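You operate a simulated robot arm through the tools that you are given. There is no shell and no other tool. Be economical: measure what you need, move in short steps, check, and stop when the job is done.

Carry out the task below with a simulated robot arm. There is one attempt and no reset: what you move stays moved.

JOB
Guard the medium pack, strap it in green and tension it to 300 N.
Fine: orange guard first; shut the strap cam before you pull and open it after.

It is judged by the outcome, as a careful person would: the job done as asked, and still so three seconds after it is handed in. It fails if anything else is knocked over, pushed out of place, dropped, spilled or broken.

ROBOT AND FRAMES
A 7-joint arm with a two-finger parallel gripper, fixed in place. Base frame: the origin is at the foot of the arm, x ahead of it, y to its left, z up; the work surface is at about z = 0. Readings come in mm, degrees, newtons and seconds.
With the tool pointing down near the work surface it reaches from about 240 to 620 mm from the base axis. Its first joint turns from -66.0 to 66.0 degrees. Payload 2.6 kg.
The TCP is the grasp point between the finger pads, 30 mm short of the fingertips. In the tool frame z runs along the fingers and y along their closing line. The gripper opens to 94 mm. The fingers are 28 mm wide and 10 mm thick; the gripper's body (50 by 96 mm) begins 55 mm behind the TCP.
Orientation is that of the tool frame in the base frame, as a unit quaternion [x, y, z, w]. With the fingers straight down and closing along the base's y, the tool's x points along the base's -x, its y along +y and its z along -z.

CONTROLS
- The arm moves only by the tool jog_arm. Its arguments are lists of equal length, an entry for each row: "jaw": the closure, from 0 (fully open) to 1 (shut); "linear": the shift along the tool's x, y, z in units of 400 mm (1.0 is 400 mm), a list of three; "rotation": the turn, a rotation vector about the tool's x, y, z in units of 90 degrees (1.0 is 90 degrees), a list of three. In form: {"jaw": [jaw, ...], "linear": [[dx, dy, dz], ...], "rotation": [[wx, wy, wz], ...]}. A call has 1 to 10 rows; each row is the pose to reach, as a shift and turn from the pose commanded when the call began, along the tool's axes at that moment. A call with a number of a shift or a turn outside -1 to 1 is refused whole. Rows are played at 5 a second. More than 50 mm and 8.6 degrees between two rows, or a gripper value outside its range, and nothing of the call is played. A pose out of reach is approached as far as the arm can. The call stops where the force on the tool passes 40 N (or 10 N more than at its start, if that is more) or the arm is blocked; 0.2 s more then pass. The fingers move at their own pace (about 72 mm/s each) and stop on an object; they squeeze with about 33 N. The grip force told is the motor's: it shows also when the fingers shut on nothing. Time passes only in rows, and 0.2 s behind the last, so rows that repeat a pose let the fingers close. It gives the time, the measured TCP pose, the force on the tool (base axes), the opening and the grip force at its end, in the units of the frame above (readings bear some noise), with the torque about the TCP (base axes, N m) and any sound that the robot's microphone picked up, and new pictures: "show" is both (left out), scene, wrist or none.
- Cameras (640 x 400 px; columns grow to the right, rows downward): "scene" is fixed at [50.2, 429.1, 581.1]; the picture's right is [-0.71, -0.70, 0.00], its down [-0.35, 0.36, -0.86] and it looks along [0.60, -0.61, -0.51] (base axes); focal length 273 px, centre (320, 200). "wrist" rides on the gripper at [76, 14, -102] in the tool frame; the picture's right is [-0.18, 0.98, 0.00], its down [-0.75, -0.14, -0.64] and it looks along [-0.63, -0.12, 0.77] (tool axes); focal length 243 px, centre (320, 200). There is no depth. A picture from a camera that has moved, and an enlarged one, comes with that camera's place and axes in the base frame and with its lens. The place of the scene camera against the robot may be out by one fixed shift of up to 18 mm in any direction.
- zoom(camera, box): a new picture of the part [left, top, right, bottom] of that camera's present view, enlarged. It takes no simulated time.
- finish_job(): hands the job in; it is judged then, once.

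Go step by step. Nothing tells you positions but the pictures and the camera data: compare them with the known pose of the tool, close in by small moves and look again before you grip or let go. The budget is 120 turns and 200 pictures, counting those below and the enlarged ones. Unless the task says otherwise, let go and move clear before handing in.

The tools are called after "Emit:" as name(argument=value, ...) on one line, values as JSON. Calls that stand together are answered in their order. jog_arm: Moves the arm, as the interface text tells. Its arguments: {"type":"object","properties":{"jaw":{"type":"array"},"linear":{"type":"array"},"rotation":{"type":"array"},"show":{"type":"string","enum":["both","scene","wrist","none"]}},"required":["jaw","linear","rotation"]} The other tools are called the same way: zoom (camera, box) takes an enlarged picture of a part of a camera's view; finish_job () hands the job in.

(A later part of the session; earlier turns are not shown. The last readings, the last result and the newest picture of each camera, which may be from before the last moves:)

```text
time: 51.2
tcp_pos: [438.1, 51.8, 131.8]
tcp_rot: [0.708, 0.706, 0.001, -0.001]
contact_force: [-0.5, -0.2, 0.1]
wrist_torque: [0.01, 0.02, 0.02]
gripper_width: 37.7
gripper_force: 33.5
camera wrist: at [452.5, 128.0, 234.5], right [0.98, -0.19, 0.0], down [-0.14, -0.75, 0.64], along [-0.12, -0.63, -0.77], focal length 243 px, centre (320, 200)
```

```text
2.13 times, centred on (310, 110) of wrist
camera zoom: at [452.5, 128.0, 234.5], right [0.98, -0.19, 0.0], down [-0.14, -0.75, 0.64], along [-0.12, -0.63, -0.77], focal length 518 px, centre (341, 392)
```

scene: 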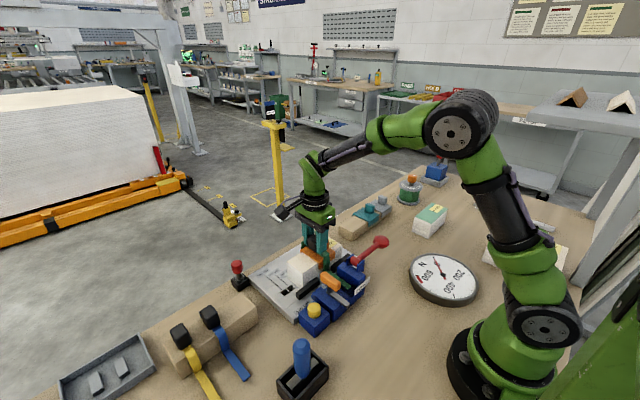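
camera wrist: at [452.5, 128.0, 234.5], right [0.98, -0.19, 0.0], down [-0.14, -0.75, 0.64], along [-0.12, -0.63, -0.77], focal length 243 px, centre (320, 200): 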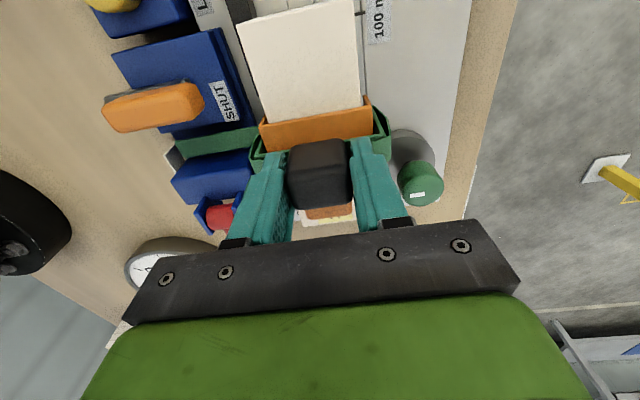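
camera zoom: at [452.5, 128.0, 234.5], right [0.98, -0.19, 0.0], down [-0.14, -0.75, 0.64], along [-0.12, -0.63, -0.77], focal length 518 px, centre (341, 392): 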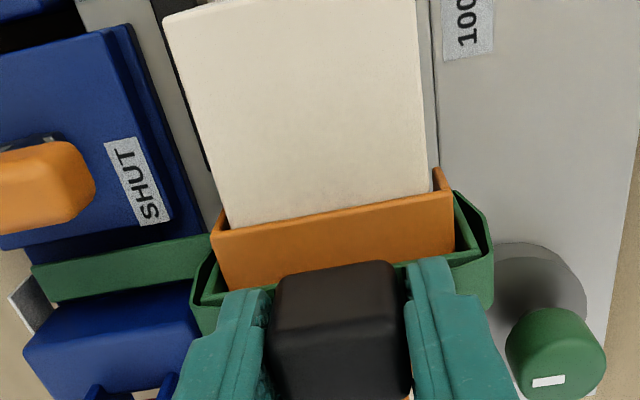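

Tail is dropping into the blue channel. Lowering the last few millimetres.

Emit:
jog_arm(jaw=[1, 1, 1, 1, 1], linear=[[0, 0, 0.007], [0, 0, 0.013], [0, 0, 0.018], [0, 0, 0.022], [0, 0, 0.022]], rotation=[[0, 0, 0], [0, 0, 0], [0, 0, 0], [0, 0, 0], [0, 0, 0]])

Emit:
zoom(camera="scene", box=[260, 190, 400, 320])

Emit:
zoom(camera="wrist", box=[160, 20, 460, 200])

```text
time: 52.4
tcp_pos: [439.7, 52.2, 122.6]
tcp_rot: [0.708, 0.706, -0.001, 0.0]
contact_force: [0.5, -0.3, -0.5]
wrist_torque: [0.01, -0.02, 0.0]
gripper_width: 37.3
gripper_force: 33.5
camera wrist: at [452.6, 127.9, 225.0], right [0.98, -0.19, 0.0], down [-0.14, -0.75, 0.64], along [-0.12, -0.63, -0.77], focal length 243 px, centre (320, 200)
```

scene: 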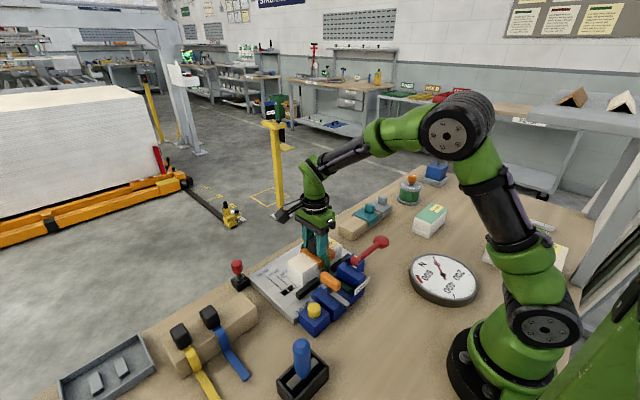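
wrist: 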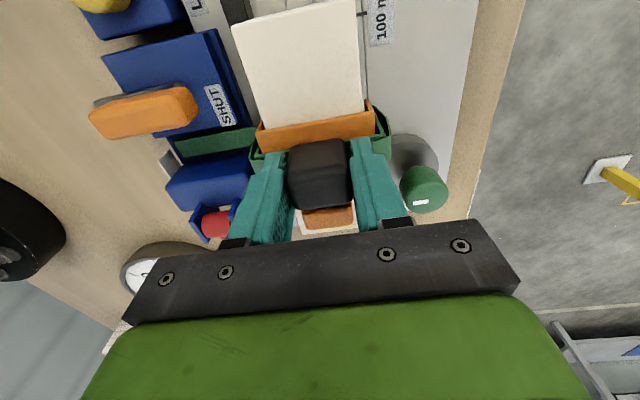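

```text
3.08 times, centred on (330, 255) of scene
camera zoom: at [50.2, 429.1, 581.1], right [-0.71, -0.7, 0.0], down [-0.36, 0.36, -0.86], along [0.6, -0.61, -0.51], focal length 840 px, centre (289, 31)
```

zoom: 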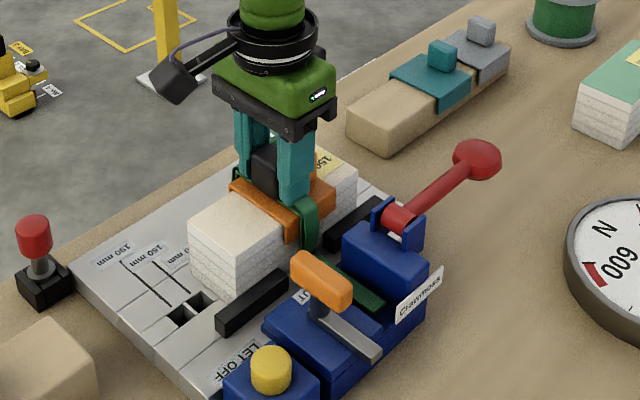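

```text
2.13 times, centred on (310, 110) of wrist
camera zoom: at [452.6, 127.9, 225.0], right [0.98, -0.19, 0.0], down [-0.14, -0.75, 0.64], along [-0.12, -0.63, -0.77], focal length 518 px, centre (341, 392)
```

zoom: 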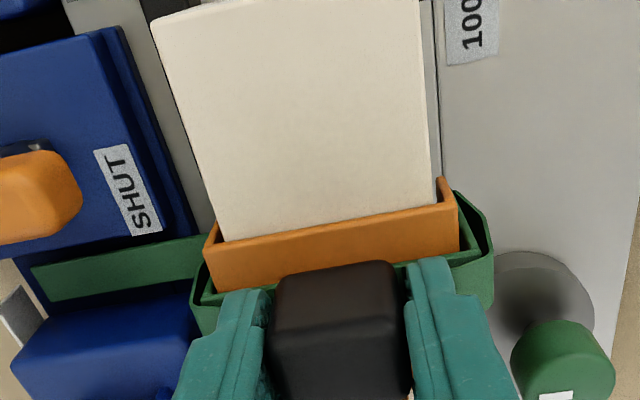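

Emit:
jog_arm(jaw=[1, 1, 1, 1, 1], linear=[[-0.004, 0, 0.003], [-0.004, 0, 0.007], [-0.004, 0, 0.011], [-0.004, 0, 0.015], [-0.004, 0, 0.018]], rotation=[[0, 0, 0], [0, 0, 0], [0, 0, 0], [0, 0, 0], [0, 0, 0]], show="none")

Emit:
zoom(camera="scene", box=[280, 210, 380, 300])

Emit:
zoom(camera="wrist", box=[160, 20, 460, 200])

```text
time: 53.4
tcp_pos: [441.6, 50.1, 121.7]
tcp_rot: [0.708, 0.706, 0.006, 0.001]
contact_force: [-0.8, 0.1, 7.3]
wrist_torque: [-0.05, 0.12, 0.01]
gripper_width: 37.6
gripper_force: 33.1
stopped in row 5: the force on the tool passed its limit at 44 N (the readings are from after the stop); the commanded pose is now the measured one
```

```text
4.44 times, centred on (330, 255) of scene
camera zoom: at [50.2, 429.0, 581.1], right [-0.71, -0.7, 0.0], down [-0.35, 0.36, -0.86], along [0.6, -0.61, -0.51], focal length 1213 px, centre (276, -44)
```

zoom: 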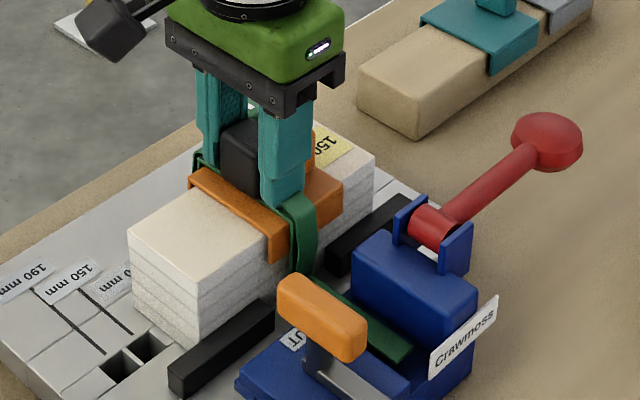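

```text
2.13 times, centred on (310, 110) of wrist
camera zoom: at [453.0, 126.4, 224.1], right [0.98, -0.19, 0.01], down [-0.15, -0.76, 0.64], along [-0.11, -0.63, -0.77], focal length 518 px, centre (341, 392)
```

zoom: 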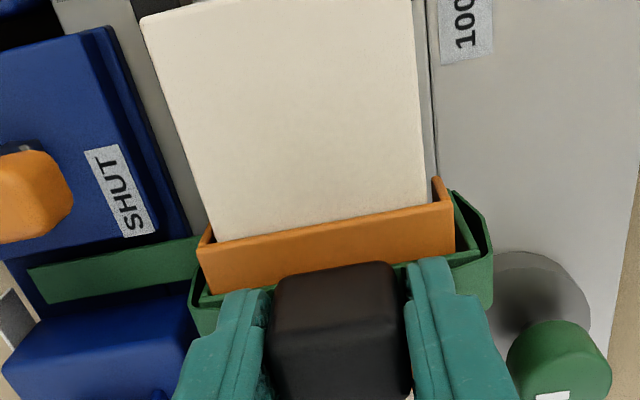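

The strap is seated on the guard. Releasing and lifting clear.

Emit:
jog_arm(jaw=[1, 0.95, 0.85, 0.7, 0.55, 0.45, 0.45], linear=[[0, 0, -0.001], [0, 0, -0.001], [0, 0, -0.001], [0, 0, -0.001], [0, 0, -0.001], [0, 0, -0.001], [0, 0, -0.001]], rotation=[[0, 0, 0], [0, 0, 0], [0, 0, 0], [0, 0, 0], [0, 0, 0], [0, 0, 0], [0, 0, 0]], show="none")

Emit:
jog_arm(jaw=[0.45, 0.45, 0.45, 0.45, 0.45], linear=[[0, 0, -0.06], [0, 0, -0.16], [0, 0, -0.26], [0, 0, -0.36], [0, 0, -0.42]], rotation=[[0, 0, 0], [0, 0, 0], [0, 0, 0], [0, 0, 0], [0, 0, 0]])

Emit:
zoom(camera="wrist", box=[160, 0, 460, 180])

Emit:
zoom(camera="scene", box=[270, 220, 390, 320])

```text
time: 55.0
tcp_pos: [441.8, 49.7, 120.5]
tcp_rot: [0.708, 0.707, 0.004, 0.001]
contact_force: [1.7, -1.1, 8.5]
wrist_torque: [0.0, 0.13, -0.01]
gripper_width: 50.5
gripper_force: 0.0
```

```text
time: 56.2
tcp_pos: [438.7, 49.7, 288.9]
tcp_rot: [0.707, 0.707, 0.004, 0.001]
contact_force: [0.1, -0.1, -0.3]
wrist_torque: [-0.01, 0.04, 0.0]
gripper_width: 51.7
gripper_force: 0.0
camera wrist: at [450.5, 125.0, 391.6], right [0.98, -0.19, 0.01], down [-0.15, -0.76, 0.64], along [-0.11, -0.63, -0.77], focal length 243 px, centre (320, 200)
```

scene: 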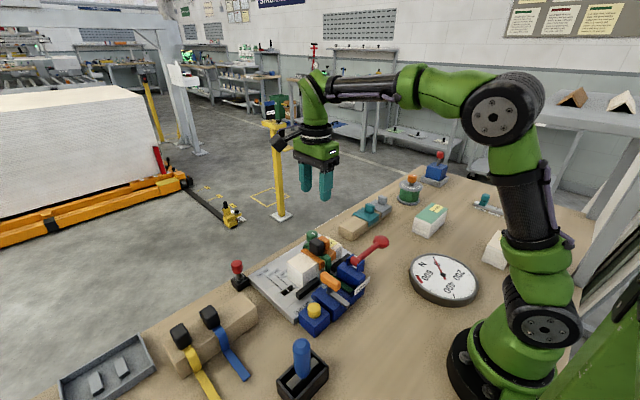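
wrist: 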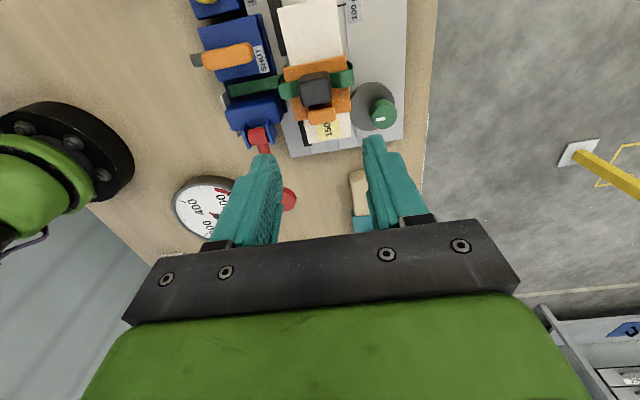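

```text
2.13 times, centred on (310, 90) of wrist
camera zoom: at [450.5, 125.0, 391.6], right [0.98, -0.19, 0.01], down [-0.15, -0.76, 0.64], along [-0.11, -0.63, -0.77], focal length 518 px, centre (341, 435)
```

zoom: 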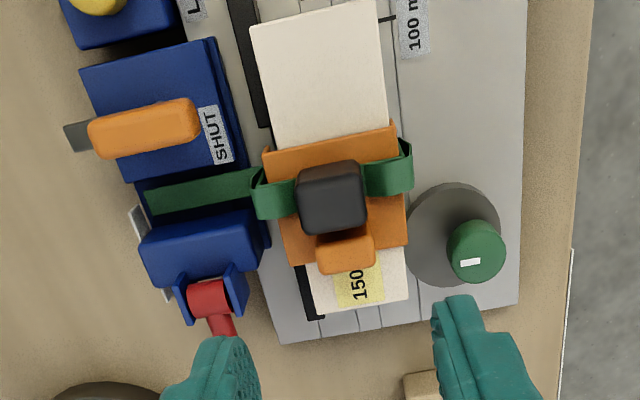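

```text
4.00 times, centred on (330, 270) of scene
camera zoom: at [50.2, 429.1, 581.1], right [-0.71, -0.7, 0.0], down [-0.35, 0.36, -0.86], along [0.6, -0.61, -0.51], focal length 1092 px, centre (280, -80)
```

zoom: 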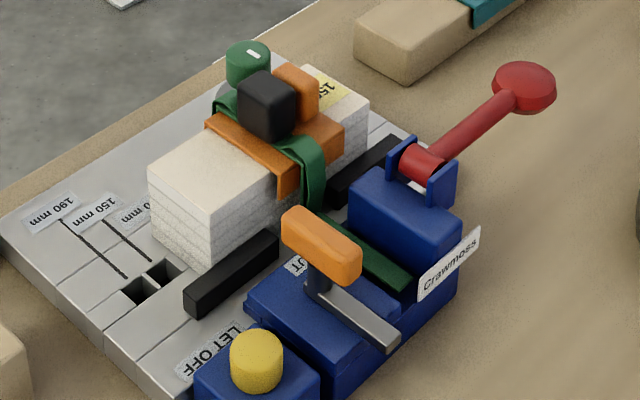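

The strap lies over the guard with its tail in the channel. Now I need a closer look at the cam lever.

Emit:
jog_arm(jaw=[0.45, 0.45, 0.45, 0.45], linear=[[0.07, -0.06, 0.03], [0.14, -0.12, 0.1], [0.2, -0.15, 0.2], [0.2, -0.15, 0.22]], rotation=[[0, 0, 0], [0, 0, 0], [0, 0, 0], [0, 0, 0]], show="wrist")

Emit:
zoom(camera="wrist", box=[210, 80, 410, 200])

Emit:
zoom(camera="scene", box=[310, 260, 370, 310])

```text
time: 57.2
tcp_pos: [380.8, 130.5, 199.7]
tcp_rot: [0.708, 0.706, 0.005, 0.002]
contact_force: [0.6, 0.2, -0.8]
wrist_torque: [-0.02, 0.01, 0.0]
gripper_width: 51.7
gripper_force: 0.1
camera wrist: at [392.9, 206.6, 303.5], right [0.98, -0.19, 0.01], down [-0.15, -0.76, 0.64], along [-0.11, -0.63, -0.77], focal length 243 px, centre (320, 200)
```

wrist: 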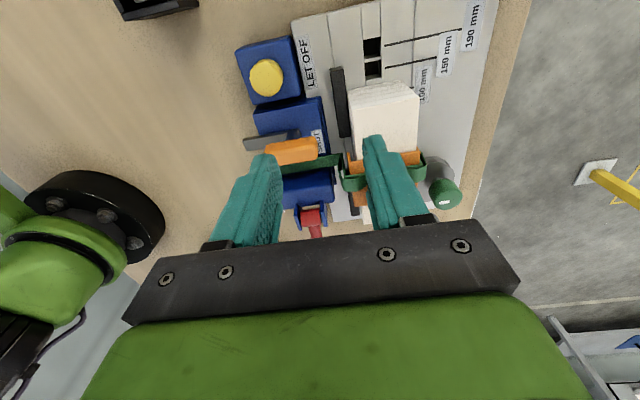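

```text
3.20 times, centred on (310, 140) of wrist
camera zoom: at [392.9, 206.6, 303.5], right [0.98, -0.19, 0.01], down [-0.15, -0.76, 0.64], along [-0.11, -0.63, -0.77], focal length 776 px, centre (352, 392)
```

zoom: 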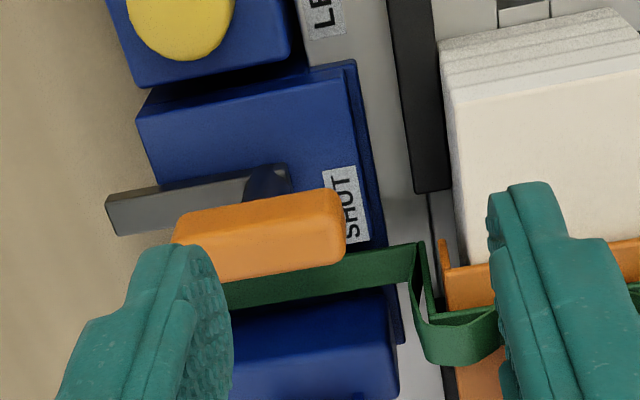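

```text
8.00 times, centred on (340, 285) of scene
camera zoom: at [50.2, 429.1, 581.1], right [-0.71, -0.7, 0.0], down [-0.36, 0.36, -0.86], along [0.6, -0.61, -0.51], focal length 2184 px, centre (160, -480)
```

zoom: 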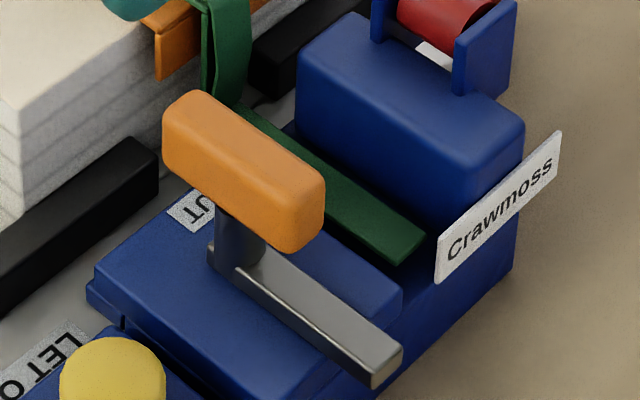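

The orange T-grip sits on a vertical post with a grey arm pointing toward the base; turning it should swing the arm across the strap. I'll turn the gripper back to closing along y and go above it.

Emit:
jog_arm(jaw=[0.45, 0.45, 0.45, 0.45, 0.45, 0.45, 0.45, 0.45, 0.45, 0.45], linear=[[-0.01, -0.01, 0], [-0.02, -0.02, 0], [-0.03, -0.03, 0], [-0.04, -0.04, 0], [-0.05, -0.05, 0], [-0.06, -0.06, 0], [-0.07, -0.07, 0], [-0.08, -0.08, 0], [-0.087, -0.085, 0], [-0.087, -0.085, 0]], rotation=[[0, 0, -0.09], [0, 0, -0.18], [0, 0, -0.27], [0, 0, -0.36], [0, 0, -0.45], [0, 0, -0.54], [0, 0, -0.63], [0, 0, -0.72], [0, 0, -0.81], [0, 0, -0.9]], show="none")

Emit:
jog_arm(jaw=[0.45, 0.45], linear=[[0, 0, 0], [0, 0, 0]], rotation=[[0, 0, -0.09], [0, 0, -0.1]], show="wrist")

Emit:
zoom(camera="wrist", box=[200, 40, 440, 190])

```text
time: 59.4
tcp_pos: [346.7, 95.3, 200.0]
tcp_rot: [0.079, 0.997, 0.003, 0.003]
contact_force: [-1.0, 1.0, -0.1]
wrist_torque: [0.01, 0.01, -0.01]
gripper_width: 51.8
gripper_force: 0.1
```

```text
time: 60.0
tcp_pos: [346.1, 97.0, 200.2]
tcp_rot: [0.0, 1.0, 0.001, 0.003]
contact_force: [-0.2, 0.0, 0.3]
wrist_torque: [0.0, 0.0, 0.02]
gripper_width: 51.7
gripper_force: 0.1
camera wrist: at [268.2, 109.8, 301.9], right [0.18, 0.98, 0.01], down [0.75, -0.14, 0.65], along [0.64, -0.12, -0.76], focal length 243 px, centre (320, 200)
```

wrist: 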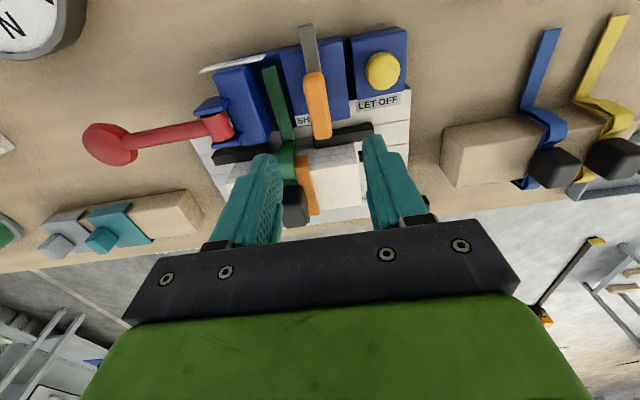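

```text
2.67 times, centred on (320, 115) of wrist
camera zoom: at [268.2, 109.8, 301.9], right [0.18, 0.98, 0.01], down [0.75, -0.14, 0.65], along [0.64, -0.12, -0.76], focal length 647 px, centre (320, 427)
```

zoom: 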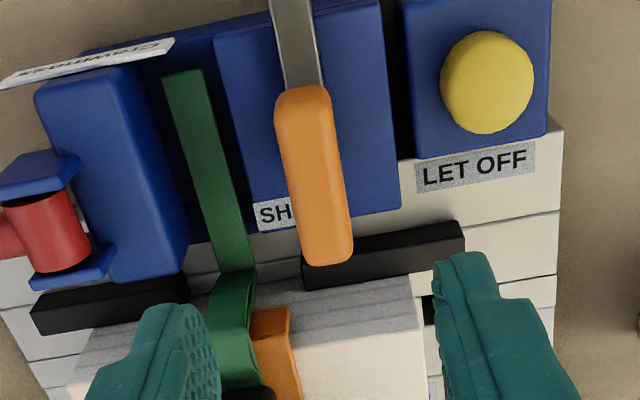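

T-grip centre is about (348, 94), top near z 82. Lowering onto it and closing.

Emit:
jog_arm(jaw=[0.45, 0.45, 0.45, 0.45], linear=[[-0.005, -0.006, 0.1], [-0.005, -0.006, 0.2], [-0.005, -0.006, 0.24], [-0.005, -0.006, 0.258]], rotation=[[0, 0, 0], [0, 0, 0], [0, 0, 0], [0, 0, 0]])

Emit:
zoom(camera="scene", box=[290, 220, 400, 320])

Emit:
zoom(camera="wrist", box=[200, 60, 440, 210])

```text
time: 61.0
tcp_pos: [347.6, 93.4, 97.9]
tcp_rot: [0.001, 1.0, 0.002, 0.004]
contact_force: [0.4, -0.2, -0.5]
wrist_torque: [-0.04, 0.01, -0.03]
gripper_width: 51.7
gripper_force: 0.0
camera wrist: at [269.3, 107.6, 199.1], right [0.19, 0.98, 0.01], down [0.75, -0.14, 0.65], along [0.64, -0.12, -0.76], focal length 243 px, centre (320, 200)
```

scene: 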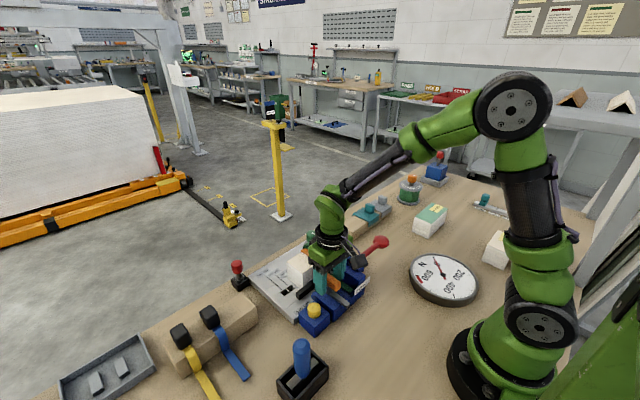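
wrist: 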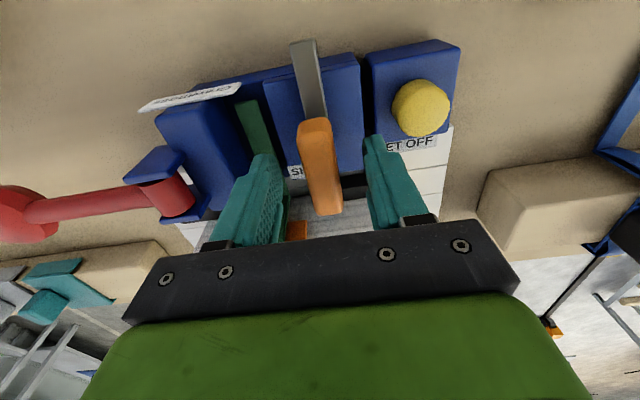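

```text
4.00 times, centred on (345, 270) of scene
camera zoom: at [50.2, 429.1, 581.1], right [-0.71, -0.7, 0.0], down [-0.35, 0.36, -0.86], along [0.6, -0.61, -0.51], focal length 1092 px, centre (220, -80)
```

zoom: 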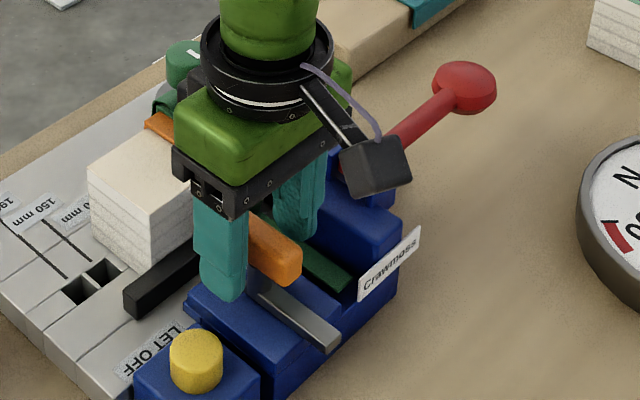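

```text
2.67 times, centred on (320, 135) of wrist
camera zoom: at [269.3, 107.6, 199.1], right [0.19, 0.98, 0.01], down [0.75, -0.14, 0.65], along [0.64, -0.12, -0.76], focal length 647 px, centre (320, 373)
```

zoom: 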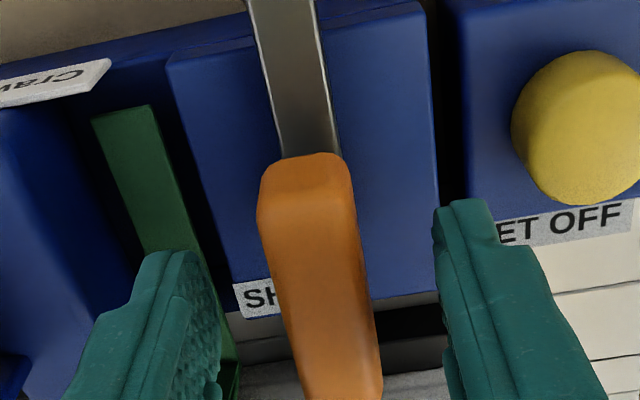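

Emit:
jog_arm(jaw=[0.6, 0.8, 1, 1, 1], linear=[[0, 0, 0.008], [0, 0, 0.01], [0, 0, 0.01], [0, 0, 0.01], [0, 0, 0.01]], rotation=[[0, 0, 0], [0, 0, 0], [0, 0, 0], [0, 0, 0], [0, 0, 0]], show="wrist")

```text
time: 62.2
tcp_pos: [348.1, 94.6, 94.1]
tcp_rot: [0.0, 1.0, 0.003, 0.004]
contact_force: [-0.4, 20.1, 8.0]
wrist_torque: [-0.05, 0.0, -0.07]
gripper_width: 22.3
gripper_force: 44.3
camera wrist: at [269.8, 108.9, 195.9], right [0.18, 0.98, 0.01], down [0.75, -0.15, 0.65], along [0.64, -0.11, -0.76], focal length 243 px, centre (320, 200)
```

wrist: 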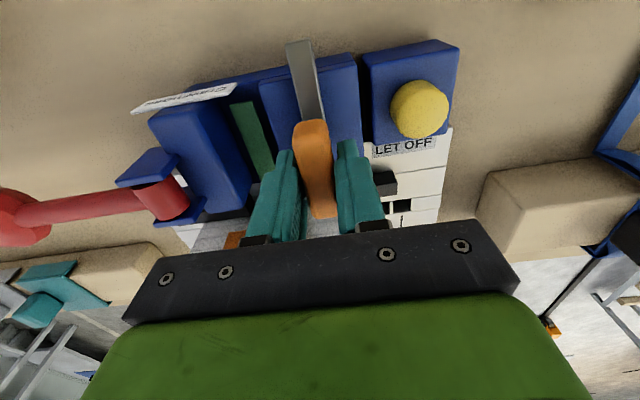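

Gripped; the tool is offset about 2 mm in y from the post, so I'll relieve that and then try a small turn to swing the arm toward the strap.

Emit:
jog_arm(jaw=[1, 1, 1, 1], linear=[[0, 0.005, 0], [0, 0.005, 0], [0, 0.005, 0], [0, 0.005, 0]], rotation=[[0, 0, 0], [0, 0, -0.05], [0, 0, -0.1], [0, 0, -0.15]])

Emit:
zoom(camera="scene", box=[290, 220, 400, 320])

```text
time: 63.2
tcp_pos: [348.1, 94.6, 92.3]
tcp_rot: [-0.117, 0.993, 0.003, 0.004]
contact_force: [-14.5, 12.6, 30.6]
wrist_torque: [-0.01, 0.1, -0.07]
gripper_width: 22.4
gripper_force: 44.7
camera wrist: at [268.9, 91.9, 195.2], right [-0.05, 1.0, 0.0], down [0.76, 0.03, 0.65], along [0.65, 0.04, -0.76], focal length 243 px, centre (320, 200)
```

scene: 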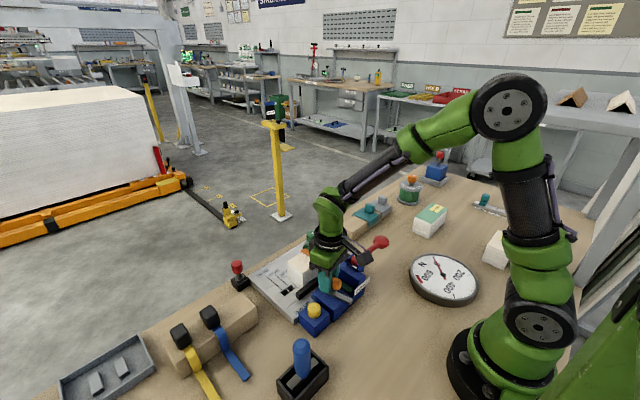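
wrist: 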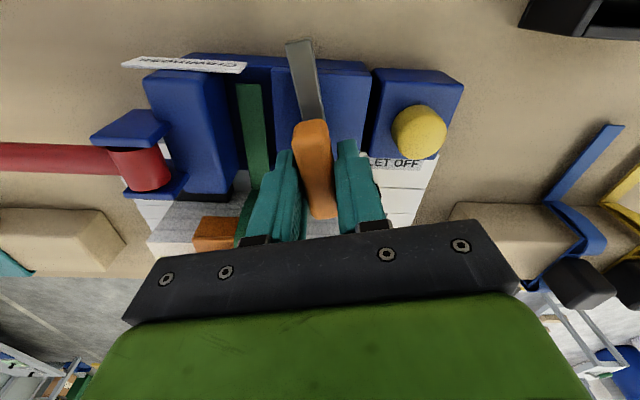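

```text
4.00 times, centred on (345, 270) of scene
camera zoom: at [50.1, 429.0, 581.2], right [-0.71, -0.7, 0.0], down [-0.35, 0.36, -0.86], along [0.61, -0.61, -0.51], focal length 1092 px, centre (220, -80)
```

zoom: 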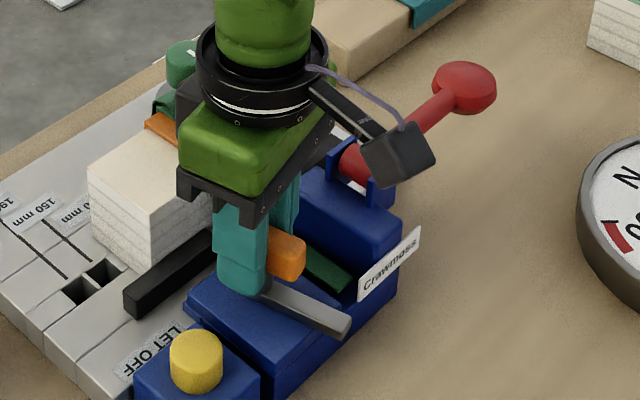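

It turns freely. I'll trim the offsets slightly and keep turning.

Emit:
jog_arm(jaw=[1, 1, 1, 1, 1, 1], linear=[[0.004, 0.003, -0.005], [0.004, 0.003, -0.005], [0.004, 0.003, -0.005], [0.004, 0.003, -0.005], [0.004, 0.003, -0.005], [0.004, 0.003, -0.005]], rotation=[[0, 0, 0], [0, 0, -0.07], [0, 0, -0.14], [0, 0, -0.21], [0, 0, -0.28], [0, 0, -0.35]], show="wrist")

Emit:
zoom(camera="scene", box=[290, 220, 400, 320])

```text
time: 64.6
tcp_pos: [345.7, 96.3, 93.0]
tcp_rot: [-0.383, 0.924, 0.002, 0.005]
contact_force: [10.8, 18.2, -18.4]
wrist_torque: [0.5, -0.53, -0.06]
gripper_width: 22.5
gripper_force: 45.9
camera wrist: at [280.6, 52.5, 196.0], right [-0.57, 0.82, 0.0], down [0.63, 0.43, 0.65], along [0.53, 0.37, -0.76], focal length 243 px, centre (320, 200)
```

wrist: 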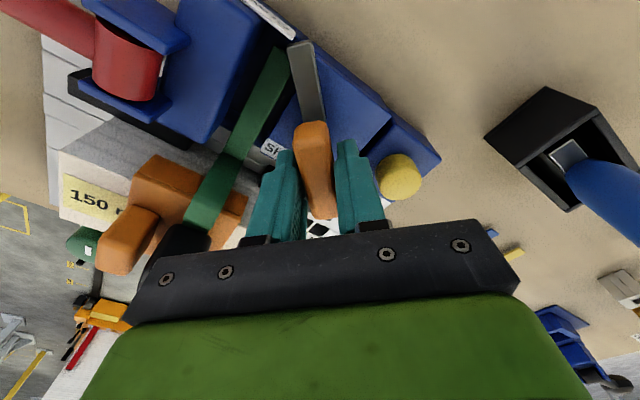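

```text
4.00 times, centred on (345, 270) of scene
camera zoom: at [50.3, 429.1, 581.1], right [-0.71, -0.7, 0.0], down [-0.36, 0.36, -0.86], along [0.6, -0.61, -0.51], focal length 1092 px, centre (220, -80)
```

zoom: 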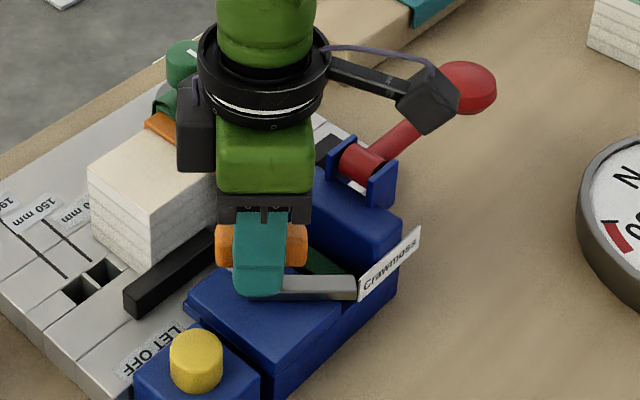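

The arm is at about 45°, over the strap tail. Continuing to the full quarter turn with a small trim.

Emit:
jog_arm(jaw=[1, 1, 1, 1, 1, 1], linear=[[-0.0044, 0.001, 0.003], [-0.0044, 0.001, 0.003], [-0.0044, 0.001, 0.003], [-0.0044, 0.001, 0.003], [-0.0044, 0.001, 0.003], [-0.0044, 0.001, 0.003]], rotation=[[0, 0, 0], [0, 0, -0.08], [0, 0, -0.16], [0, 0, -0.24], [0, 0, -0.32], [0, 0, -0.4]], show="wrist")

Emit:
zoom(camera="scene", box=[290, 220, 400, 320])

```text
time: 65.6
tcp_pos: [346.7, 97.3, 92.6]
tcp_rot: [-0.547, 0.837, 0.001, 0.001]
contact_force: [-2.3, -0.9, 3.8]
wrist_torque: [0.21, -0.17, 0.0]
gripper_width: 22.3
gripper_force: 44.6
stopped in row 5: the force on the tool passed its limit at 41 N (the readings are from after the stop); the commanded pose is now the measured one
camera wrist: at [301.1, 33.5, 195.8], right [-0.83, 0.56, 0.0], down [0.43, 0.63, 0.64], along [0.36, 0.53, -0.77], focal length 243 px, centre (320, 200)
```

wrist: 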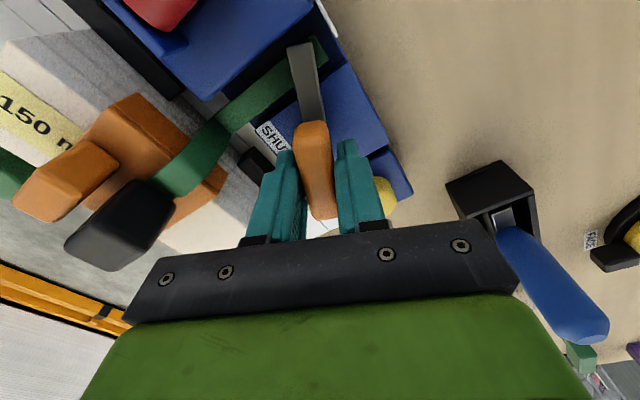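

```text
4.00 times, centred on (345, 270) of scene
camera zoom: at [50.2, 429.0, 581.1], right [-0.71, -0.7, 0.0], down [-0.35, 0.36, -0.86], along [0.6, -0.61, -0.51], focal length 1092 px, centre (220, -80)
```

zoom: 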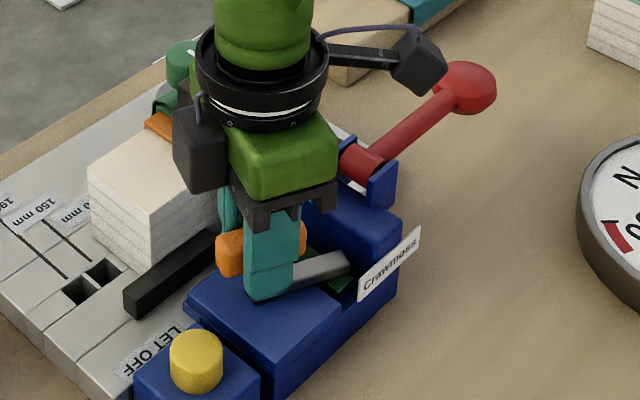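

Emit:
jog_arm(jaw=[1, 1, 1, 1], linear=[[0, 0, 0], [0, 0, 0], [0, 0, 0], [0, 0, 0]], rotation=[[0, 0, -0.04], [0, 0, -0.08], [0, 0, -0.12], [0, 0, -0.16]], show="wrist")

Emit:
zoom(camera="scene", box=[290, 220, 400, 320])

```text
time: 66.6
tcp_pos: [345.1, 97.8, 93.1]
tcp_rot: [-0.648, 0.761, 0.001, 0.0]
contact_force: [-11.5, 1.2, 16.1]
wrist_torque: [-0.87, 0.19, -0.02]
gripper_width: 22.7
gripper_force: 45.6
camera wrist: at [318.2, 24.7, 195.8], right [-0.94, 0.34, 0.0], down [0.26, 0.72, 0.64], along [0.22, 0.61, -0.77], focal length 243 px, centre (320, 200)
```

wrist: 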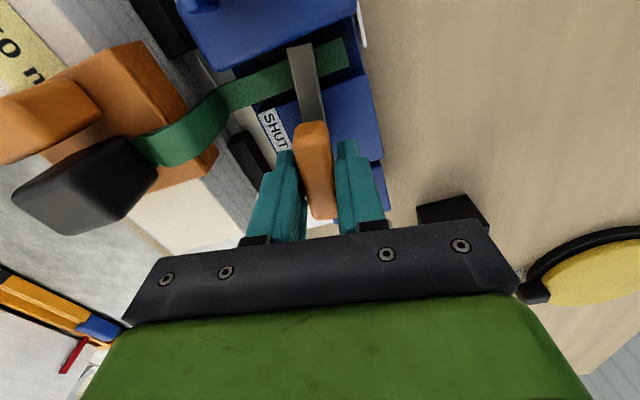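

```text
4.00 times, centred on (345, 270) of scene
camera zoom: at [50.1, 429.1, 581.1], right [-0.71, -0.7, 0.0], down [-0.35, 0.36, -0.86], along [0.6, -0.61, -0.51], focal length 1092 px, centre (220, -80)
```

zoom: 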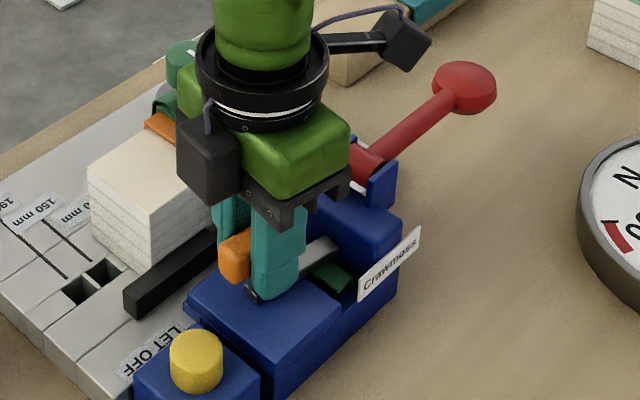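

Emit:
jog_arm(jaw=[1, 1, 1, 1, 1], linear=[[0.0004, 0.0025, -0.003], [0.0004, 0.0025, -0.003], [0.0004, 0.0025, -0.003], [0.0004, 0.0025, -0.003], [0.0004, 0.0025, -0.003]], rotation=[[0, 0, -0.03], [0, 0, -0.06], [0, 0, -0.09], [0, 0, -0.12], [0, 0, -0.14]], show="wrist")

Emit:
zoom(camera="scene", box=[290, 220, 400, 320])

```text
time: 67.8
tcp_pos: [344.4, 96.5, 94.3]
tcp_rot: [0.726, -0.688, -0.001, 0.0]
contact_force: [15.0, 4.2, -26.4]
wrist_torque: [0.24, 0.1, -1.2]
gripper_width: 23.1
gripper_force: 44.9
camera wrist: at [333.7, 20.3, 197.0], right [-0.99, 0.13, 0.0], down [0.1, 0.76, 0.64], along [0.08, 0.64, -0.77], focal length 243 px, centre (320, 200)
```

wrist: 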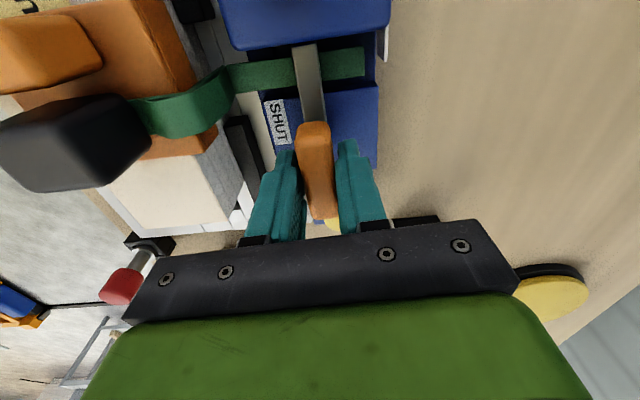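

```text
4.00 times, centred on (345, 270) of scene
camera zoom: at [50.3, 429.1, 581.1], right [-0.71, -0.7, 0.0], down [-0.36, 0.36, -0.86], along [0.6, -0.61, -0.51], focal length 1092 px, centre (220, -80)
```

zoom: 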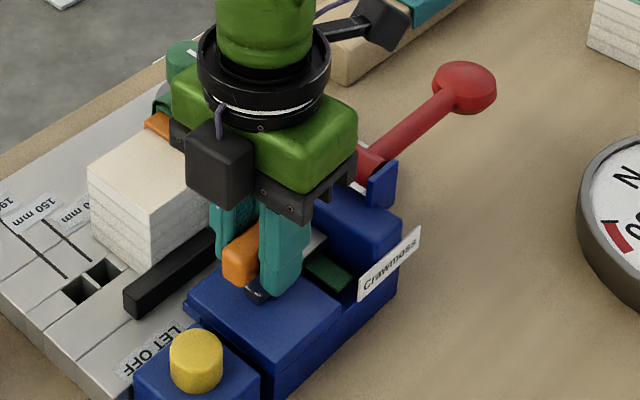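

The arm crosses the strap tail and has met its stop: the cam is shut. Releasing and lifting away, then checking.

Emit:
jog_arm(jaw=[1, 0.8, 0.5, 0.45, 0.45], linear=[[0, 0, 0.002], [0, 0, 0.002], [0, 0, 0.002], [0, 0, 0.002], [0, 0, 0.002]], rotation=[[0, 0, 0.03], [0, 0, 0.03], [0, 0, 0.03], [0, 0, 0.03], [0, 0, 0.03]], show="none")

Emit:
jog_arm(jaw=[0.45, 0.45, 0.45, 0.45], linear=[[0, 0, -0.06], [0, 0, -0.16], [0, 0, -0.26], [0, 0, -0.36]], rotation=[[0, 0, 0], [0, 0, 0], [0, 0, 0], [0, 0, 0]])

Emit:
zoom(camera="wrist", box=[140, 0, 440, 180])

Emit:
zoom(camera="scene", box=[290, 220, 410, 320])

```text
time: 69.0
tcp_pos: [343.5, 97.2, 94.4]
tcp_rot: [0.711, -0.703, -0.001, 0.0]
contact_force: [-0.5, 0.1, -0.3]
wrist_torque: [-0.03, 0.02, 0.02]
gripper_width: 51.7
gripper_force: 0.0
```

```text
time: 70.0
tcp_pos: [342.3, 98.2, 237.0]
tcp_rot: [0.711, -0.703, 0.0, 0.0]
contact_force: [-0.6, 0.1, 0.8]
wrist_torque: [-0.04, 0.01, 0.02]
gripper_width: 51.5
gripper_force: 0.1
camera wrist: at [327.9, 22.1, 340.2], right [-0.98, 0.17, 0.0], down [0.13, 0.75, 0.64], along [0.11, 0.63, -0.77], focal length 243 px, centre (320, 200)
```

scene: 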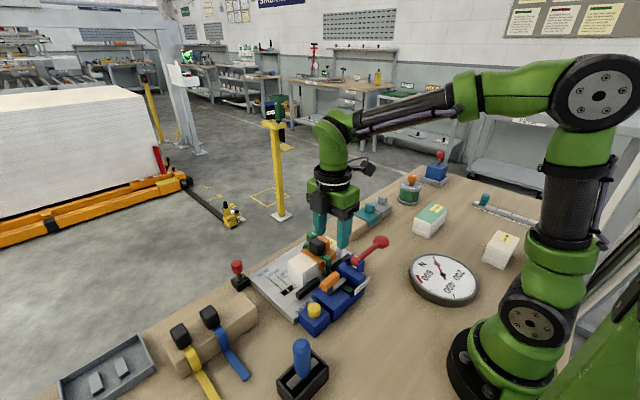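
wrist: 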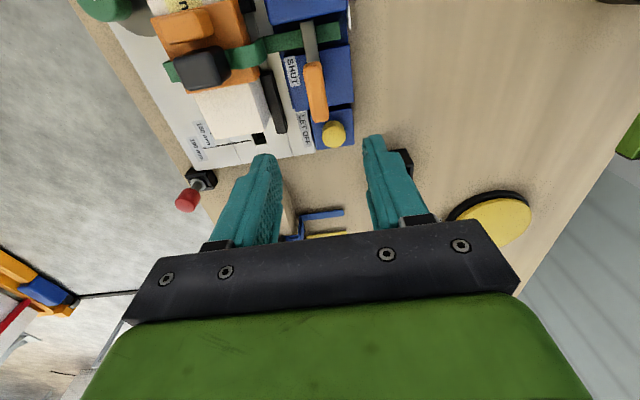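

```text
2.13 times, centred on (290, 90) of wrist
camera zoom: at [327.9, 22.1, 340.2], right [-0.98, 0.17, 0.0], down [0.13, 0.75, 0.64], along [0.11, 0.63, -0.77], focal length 518 px, centre (384, 435)
```

zoom: 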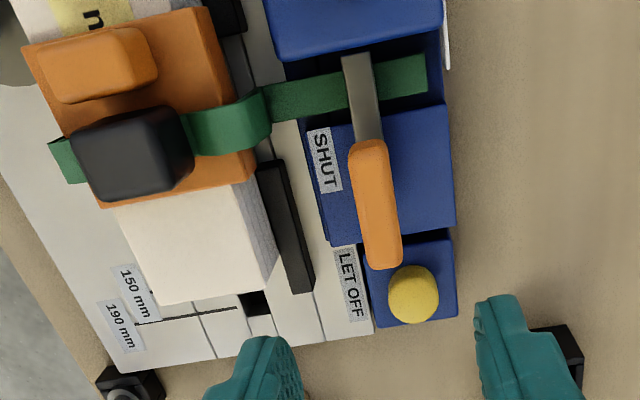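

```text
4.00 times, centred on (350, 270) of scene
camera zoom: at [50.2, 429.1, 581.1], right [-0.71, -0.7, 0.0], down [-0.35, 0.36, -0.86], along [0.6, -0.61, -0.51], focal length 1092 px, centre (200, -80)
```

zoom: 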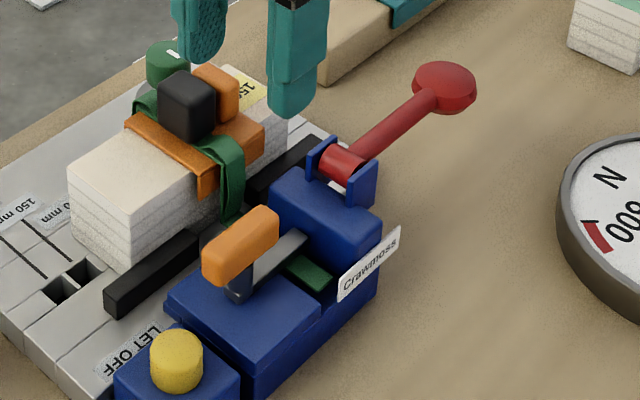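

Cam is shut across the strap. Next the red lever: its ball is about (343, -116, 80), hinged near (347, -6, 70). Moving above the ball.

Emit:
jog_arm(jaw=[0.4, 0.35, 0.35, 0.35, 0.35, 0.35], linear=[[0.1, 0, 0], [0.2, 0, 0], [0.3, 0, 0], [0.4, 0, 0], [0.5, 0, 0.05], [0.535, 0, 0.12]], rotation=[[0, 0, 0], [0, 0, 0], [0, 0, 0], [0, 0, 0], [0, 0, 0], [0, 0, 0]])

Emit:
zoom(camera="wrist", box=[200, 0, 460, 180])

Emit:
zoom(camera="scene", box=[330, 190, 430, 290])

```text
time: 71.4
tcp_pos: [346.4, -117.0, 188.5]
tcp_rot: [0.711, -0.704, 0.001, 0.0]
contact_force: [0.6, -0.1, 0.1]
wrist_torque: [0.01, -0.02, 0.02]
gripper_width: 61.1
gripper_force: 0.1
camera wrist: at [331.6, -192.8, 290.9], right [-0.98, 0.17, 0.0], down [0.13, 0.75, 0.64], along [0.11, 0.63, -0.77], focal length 243 px, centre (320, 200)
```

scene: 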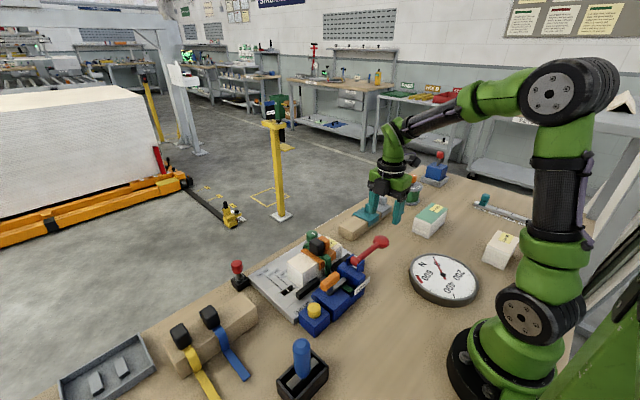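
wrist: 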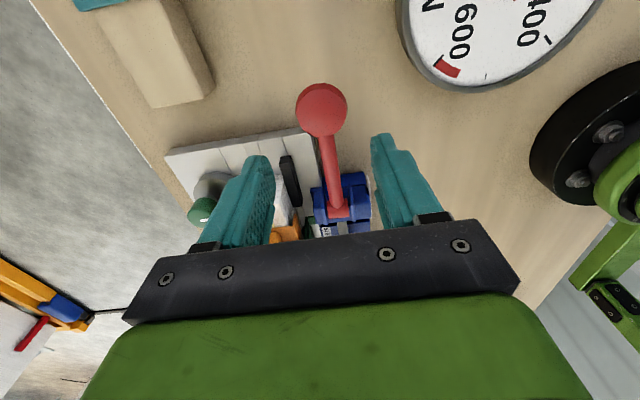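

```text
2.22 times, centred on (330, 90) of wrist
camera zoom: at [331.6, -192.8, 290.9], right [-0.98, 0.17, 0.0], down [0.13, 0.75, 0.64], along [0.11, 0.63, -0.77], focal length 539 px, centre (298, 444)
```

zoom: 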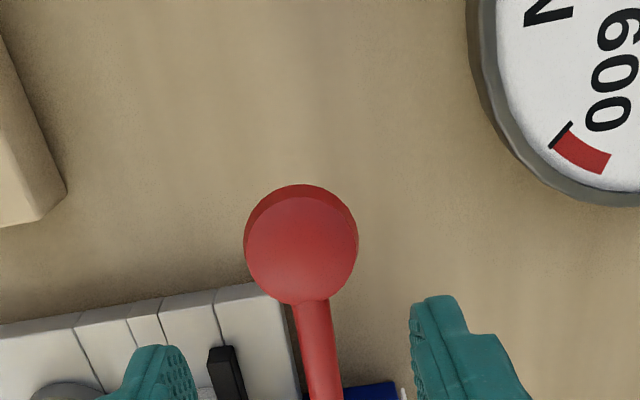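

```text
4.00 times, centred on (380, 240) of scene
camera zoom: at [50.2, 429.1, 581.1], right [-0.71, -0.7, 0.0], down [-0.35, 0.36, -0.86], along [0.6, -0.61, -0.51], focal length 1092 px, centre (80, 40)
```

zoom: 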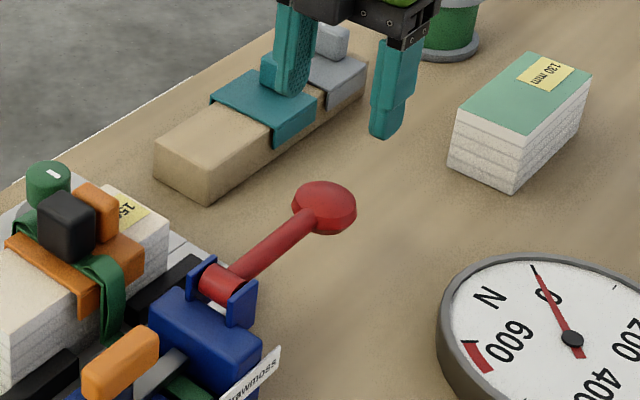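

The knob is a ~42 mm disc centred near (343, -121). Lowering around it and closing along x.

Emit:
jog_arm(jaw=[0.33, 0.33, 0.33, 0.33, 0.6, 0.9, 0.9], linear=[[0.01, 0.0075, 0.1], [0.01, 0.0075, 0.2], [0.01, 0.0075, 0.25], [0.01, 0.0075, 0.266], [0.01, 0.0075, 0.266], [0.01, 0.0075, 0.266], [0.01, 0.0075, 0.266]], rotation=[[0, 0, 0], [0, 0, 0], [0, 0, 0], [0, 0, 0], [0, 0, 0], [0, 0, 0], [0, 0, 0]])

Emit:
zoom(camera="scene", box=[330, 190, 430, 290])

```text
time: 73.0
tcp_pos: [345.5, -122.3, 80.4]
tcp_rot: [0.712, -0.702, 0.0, -0.001]
contact_force: [11.8, -0.9, -9.9]
wrist_torque: [-0.4, -0.02, -0.25]
gripper_width: 47.1
gripper_force: 45.1
camera wrist: at [330.2, -198.6, 184.1], right [-0.98, 0.17, 0.0], down [0.13, 0.75, 0.64], along [0.11, 0.63, -0.77], focal length 243 px, centre (320, 200)
```

scene: 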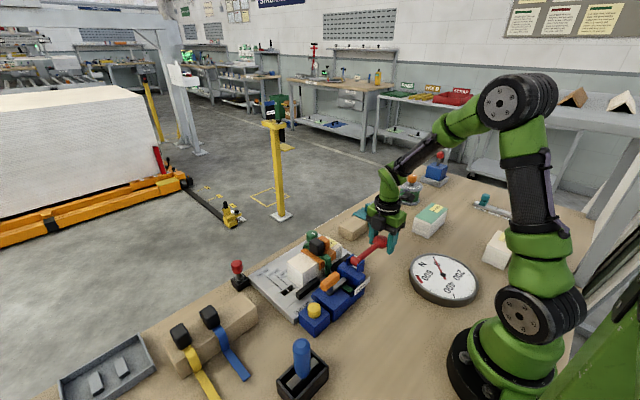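
wrist: 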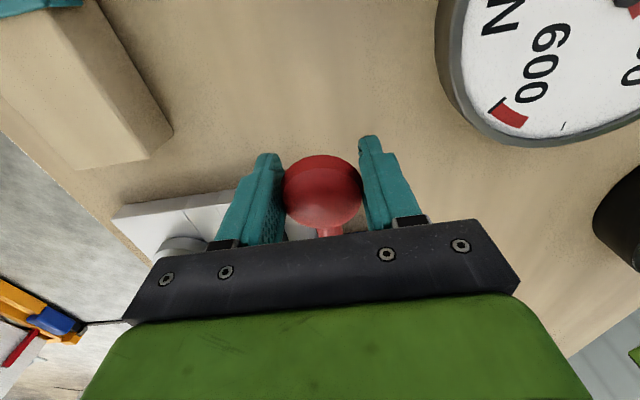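

```text
4.00 times, centred on (380, 240) of scene
camera zoom: at [50.3, 429.0, 581.1], right [-0.71, -0.7, 0.0], down [-0.36, 0.36, -0.86], along [0.6, -0.61, -0.51], focal length 1092 px, centre (80, 40)
```

zoom: 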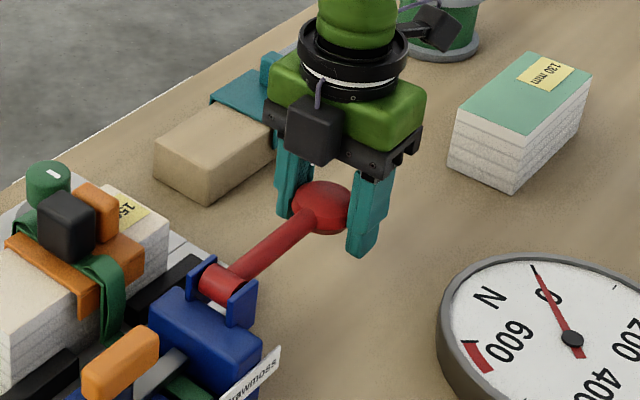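

Knob gripped, dial at 0. Trying a small lift along the lever's arc and watching the dial.

Emit:
jog_arm(jaw=[1, 1, 1, 1], linear=[[0, -0.0025, -0.01], [-0.002, -0.0025, -0.025], [-0.005, -0.0025, -0.04], [-0.009, -0.0025, -0.055]], rotation=[[0, 0, 0], [0, 0, 0], [0, 0, 0], [0, 0, 0]])

Emit:
zoom(camera="scene", box=[300, 190, 480, 310])

```text
time: 73.6
tcp_pos: [345.1, -121.0, 85.7]
tcp_rot: [0.712, -0.702, -0.001, 0.0]
contact_force: [7.3, -2.7, -9.9]
wrist_torque: [0.68, -0.05, -0.05]
gripper_width: 45.1
gripper_force: 44.6
stopped in row 2: the force on the tool passed its limit at 47 N (the readings are from after the stop); the commanded pose is now the measured one
camera wrist: at [330.8, -197.0, 188.6], right [-0.99, 0.17, 0.0], down [0.13, 0.75, 0.64], along [0.11, 0.63, -0.77], focal length 243 px, centre (320, 200)
```

scene: 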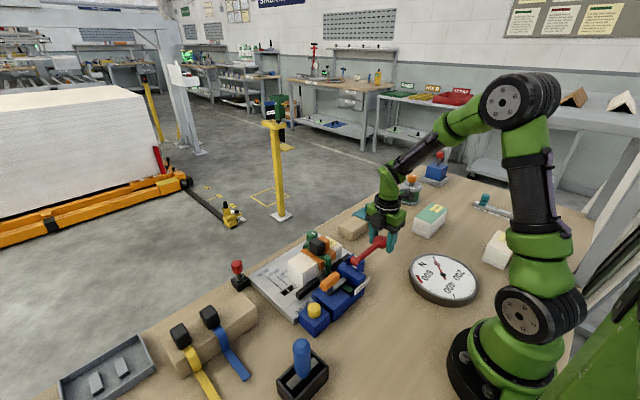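
wrist: 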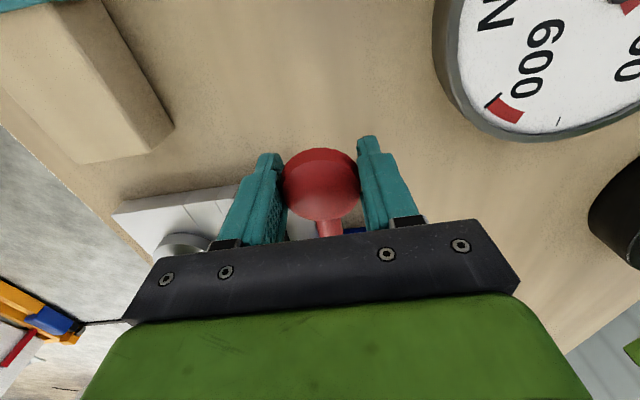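

```text
3.33 times, centred on (390, 250) of scene
camera zoom: at [50.3, 429.0, 581.1], right [-0.71, -0.7, 0.0], down [-0.36, 0.36, -0.86], along [0.6, -0.61, -0.51], focal length 910 px, centre (87, 33)
```

zoom: 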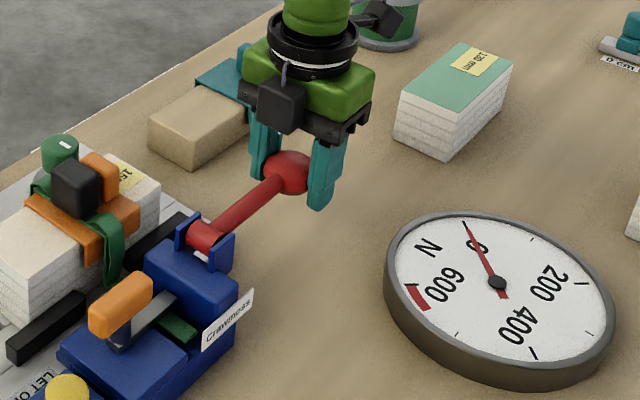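

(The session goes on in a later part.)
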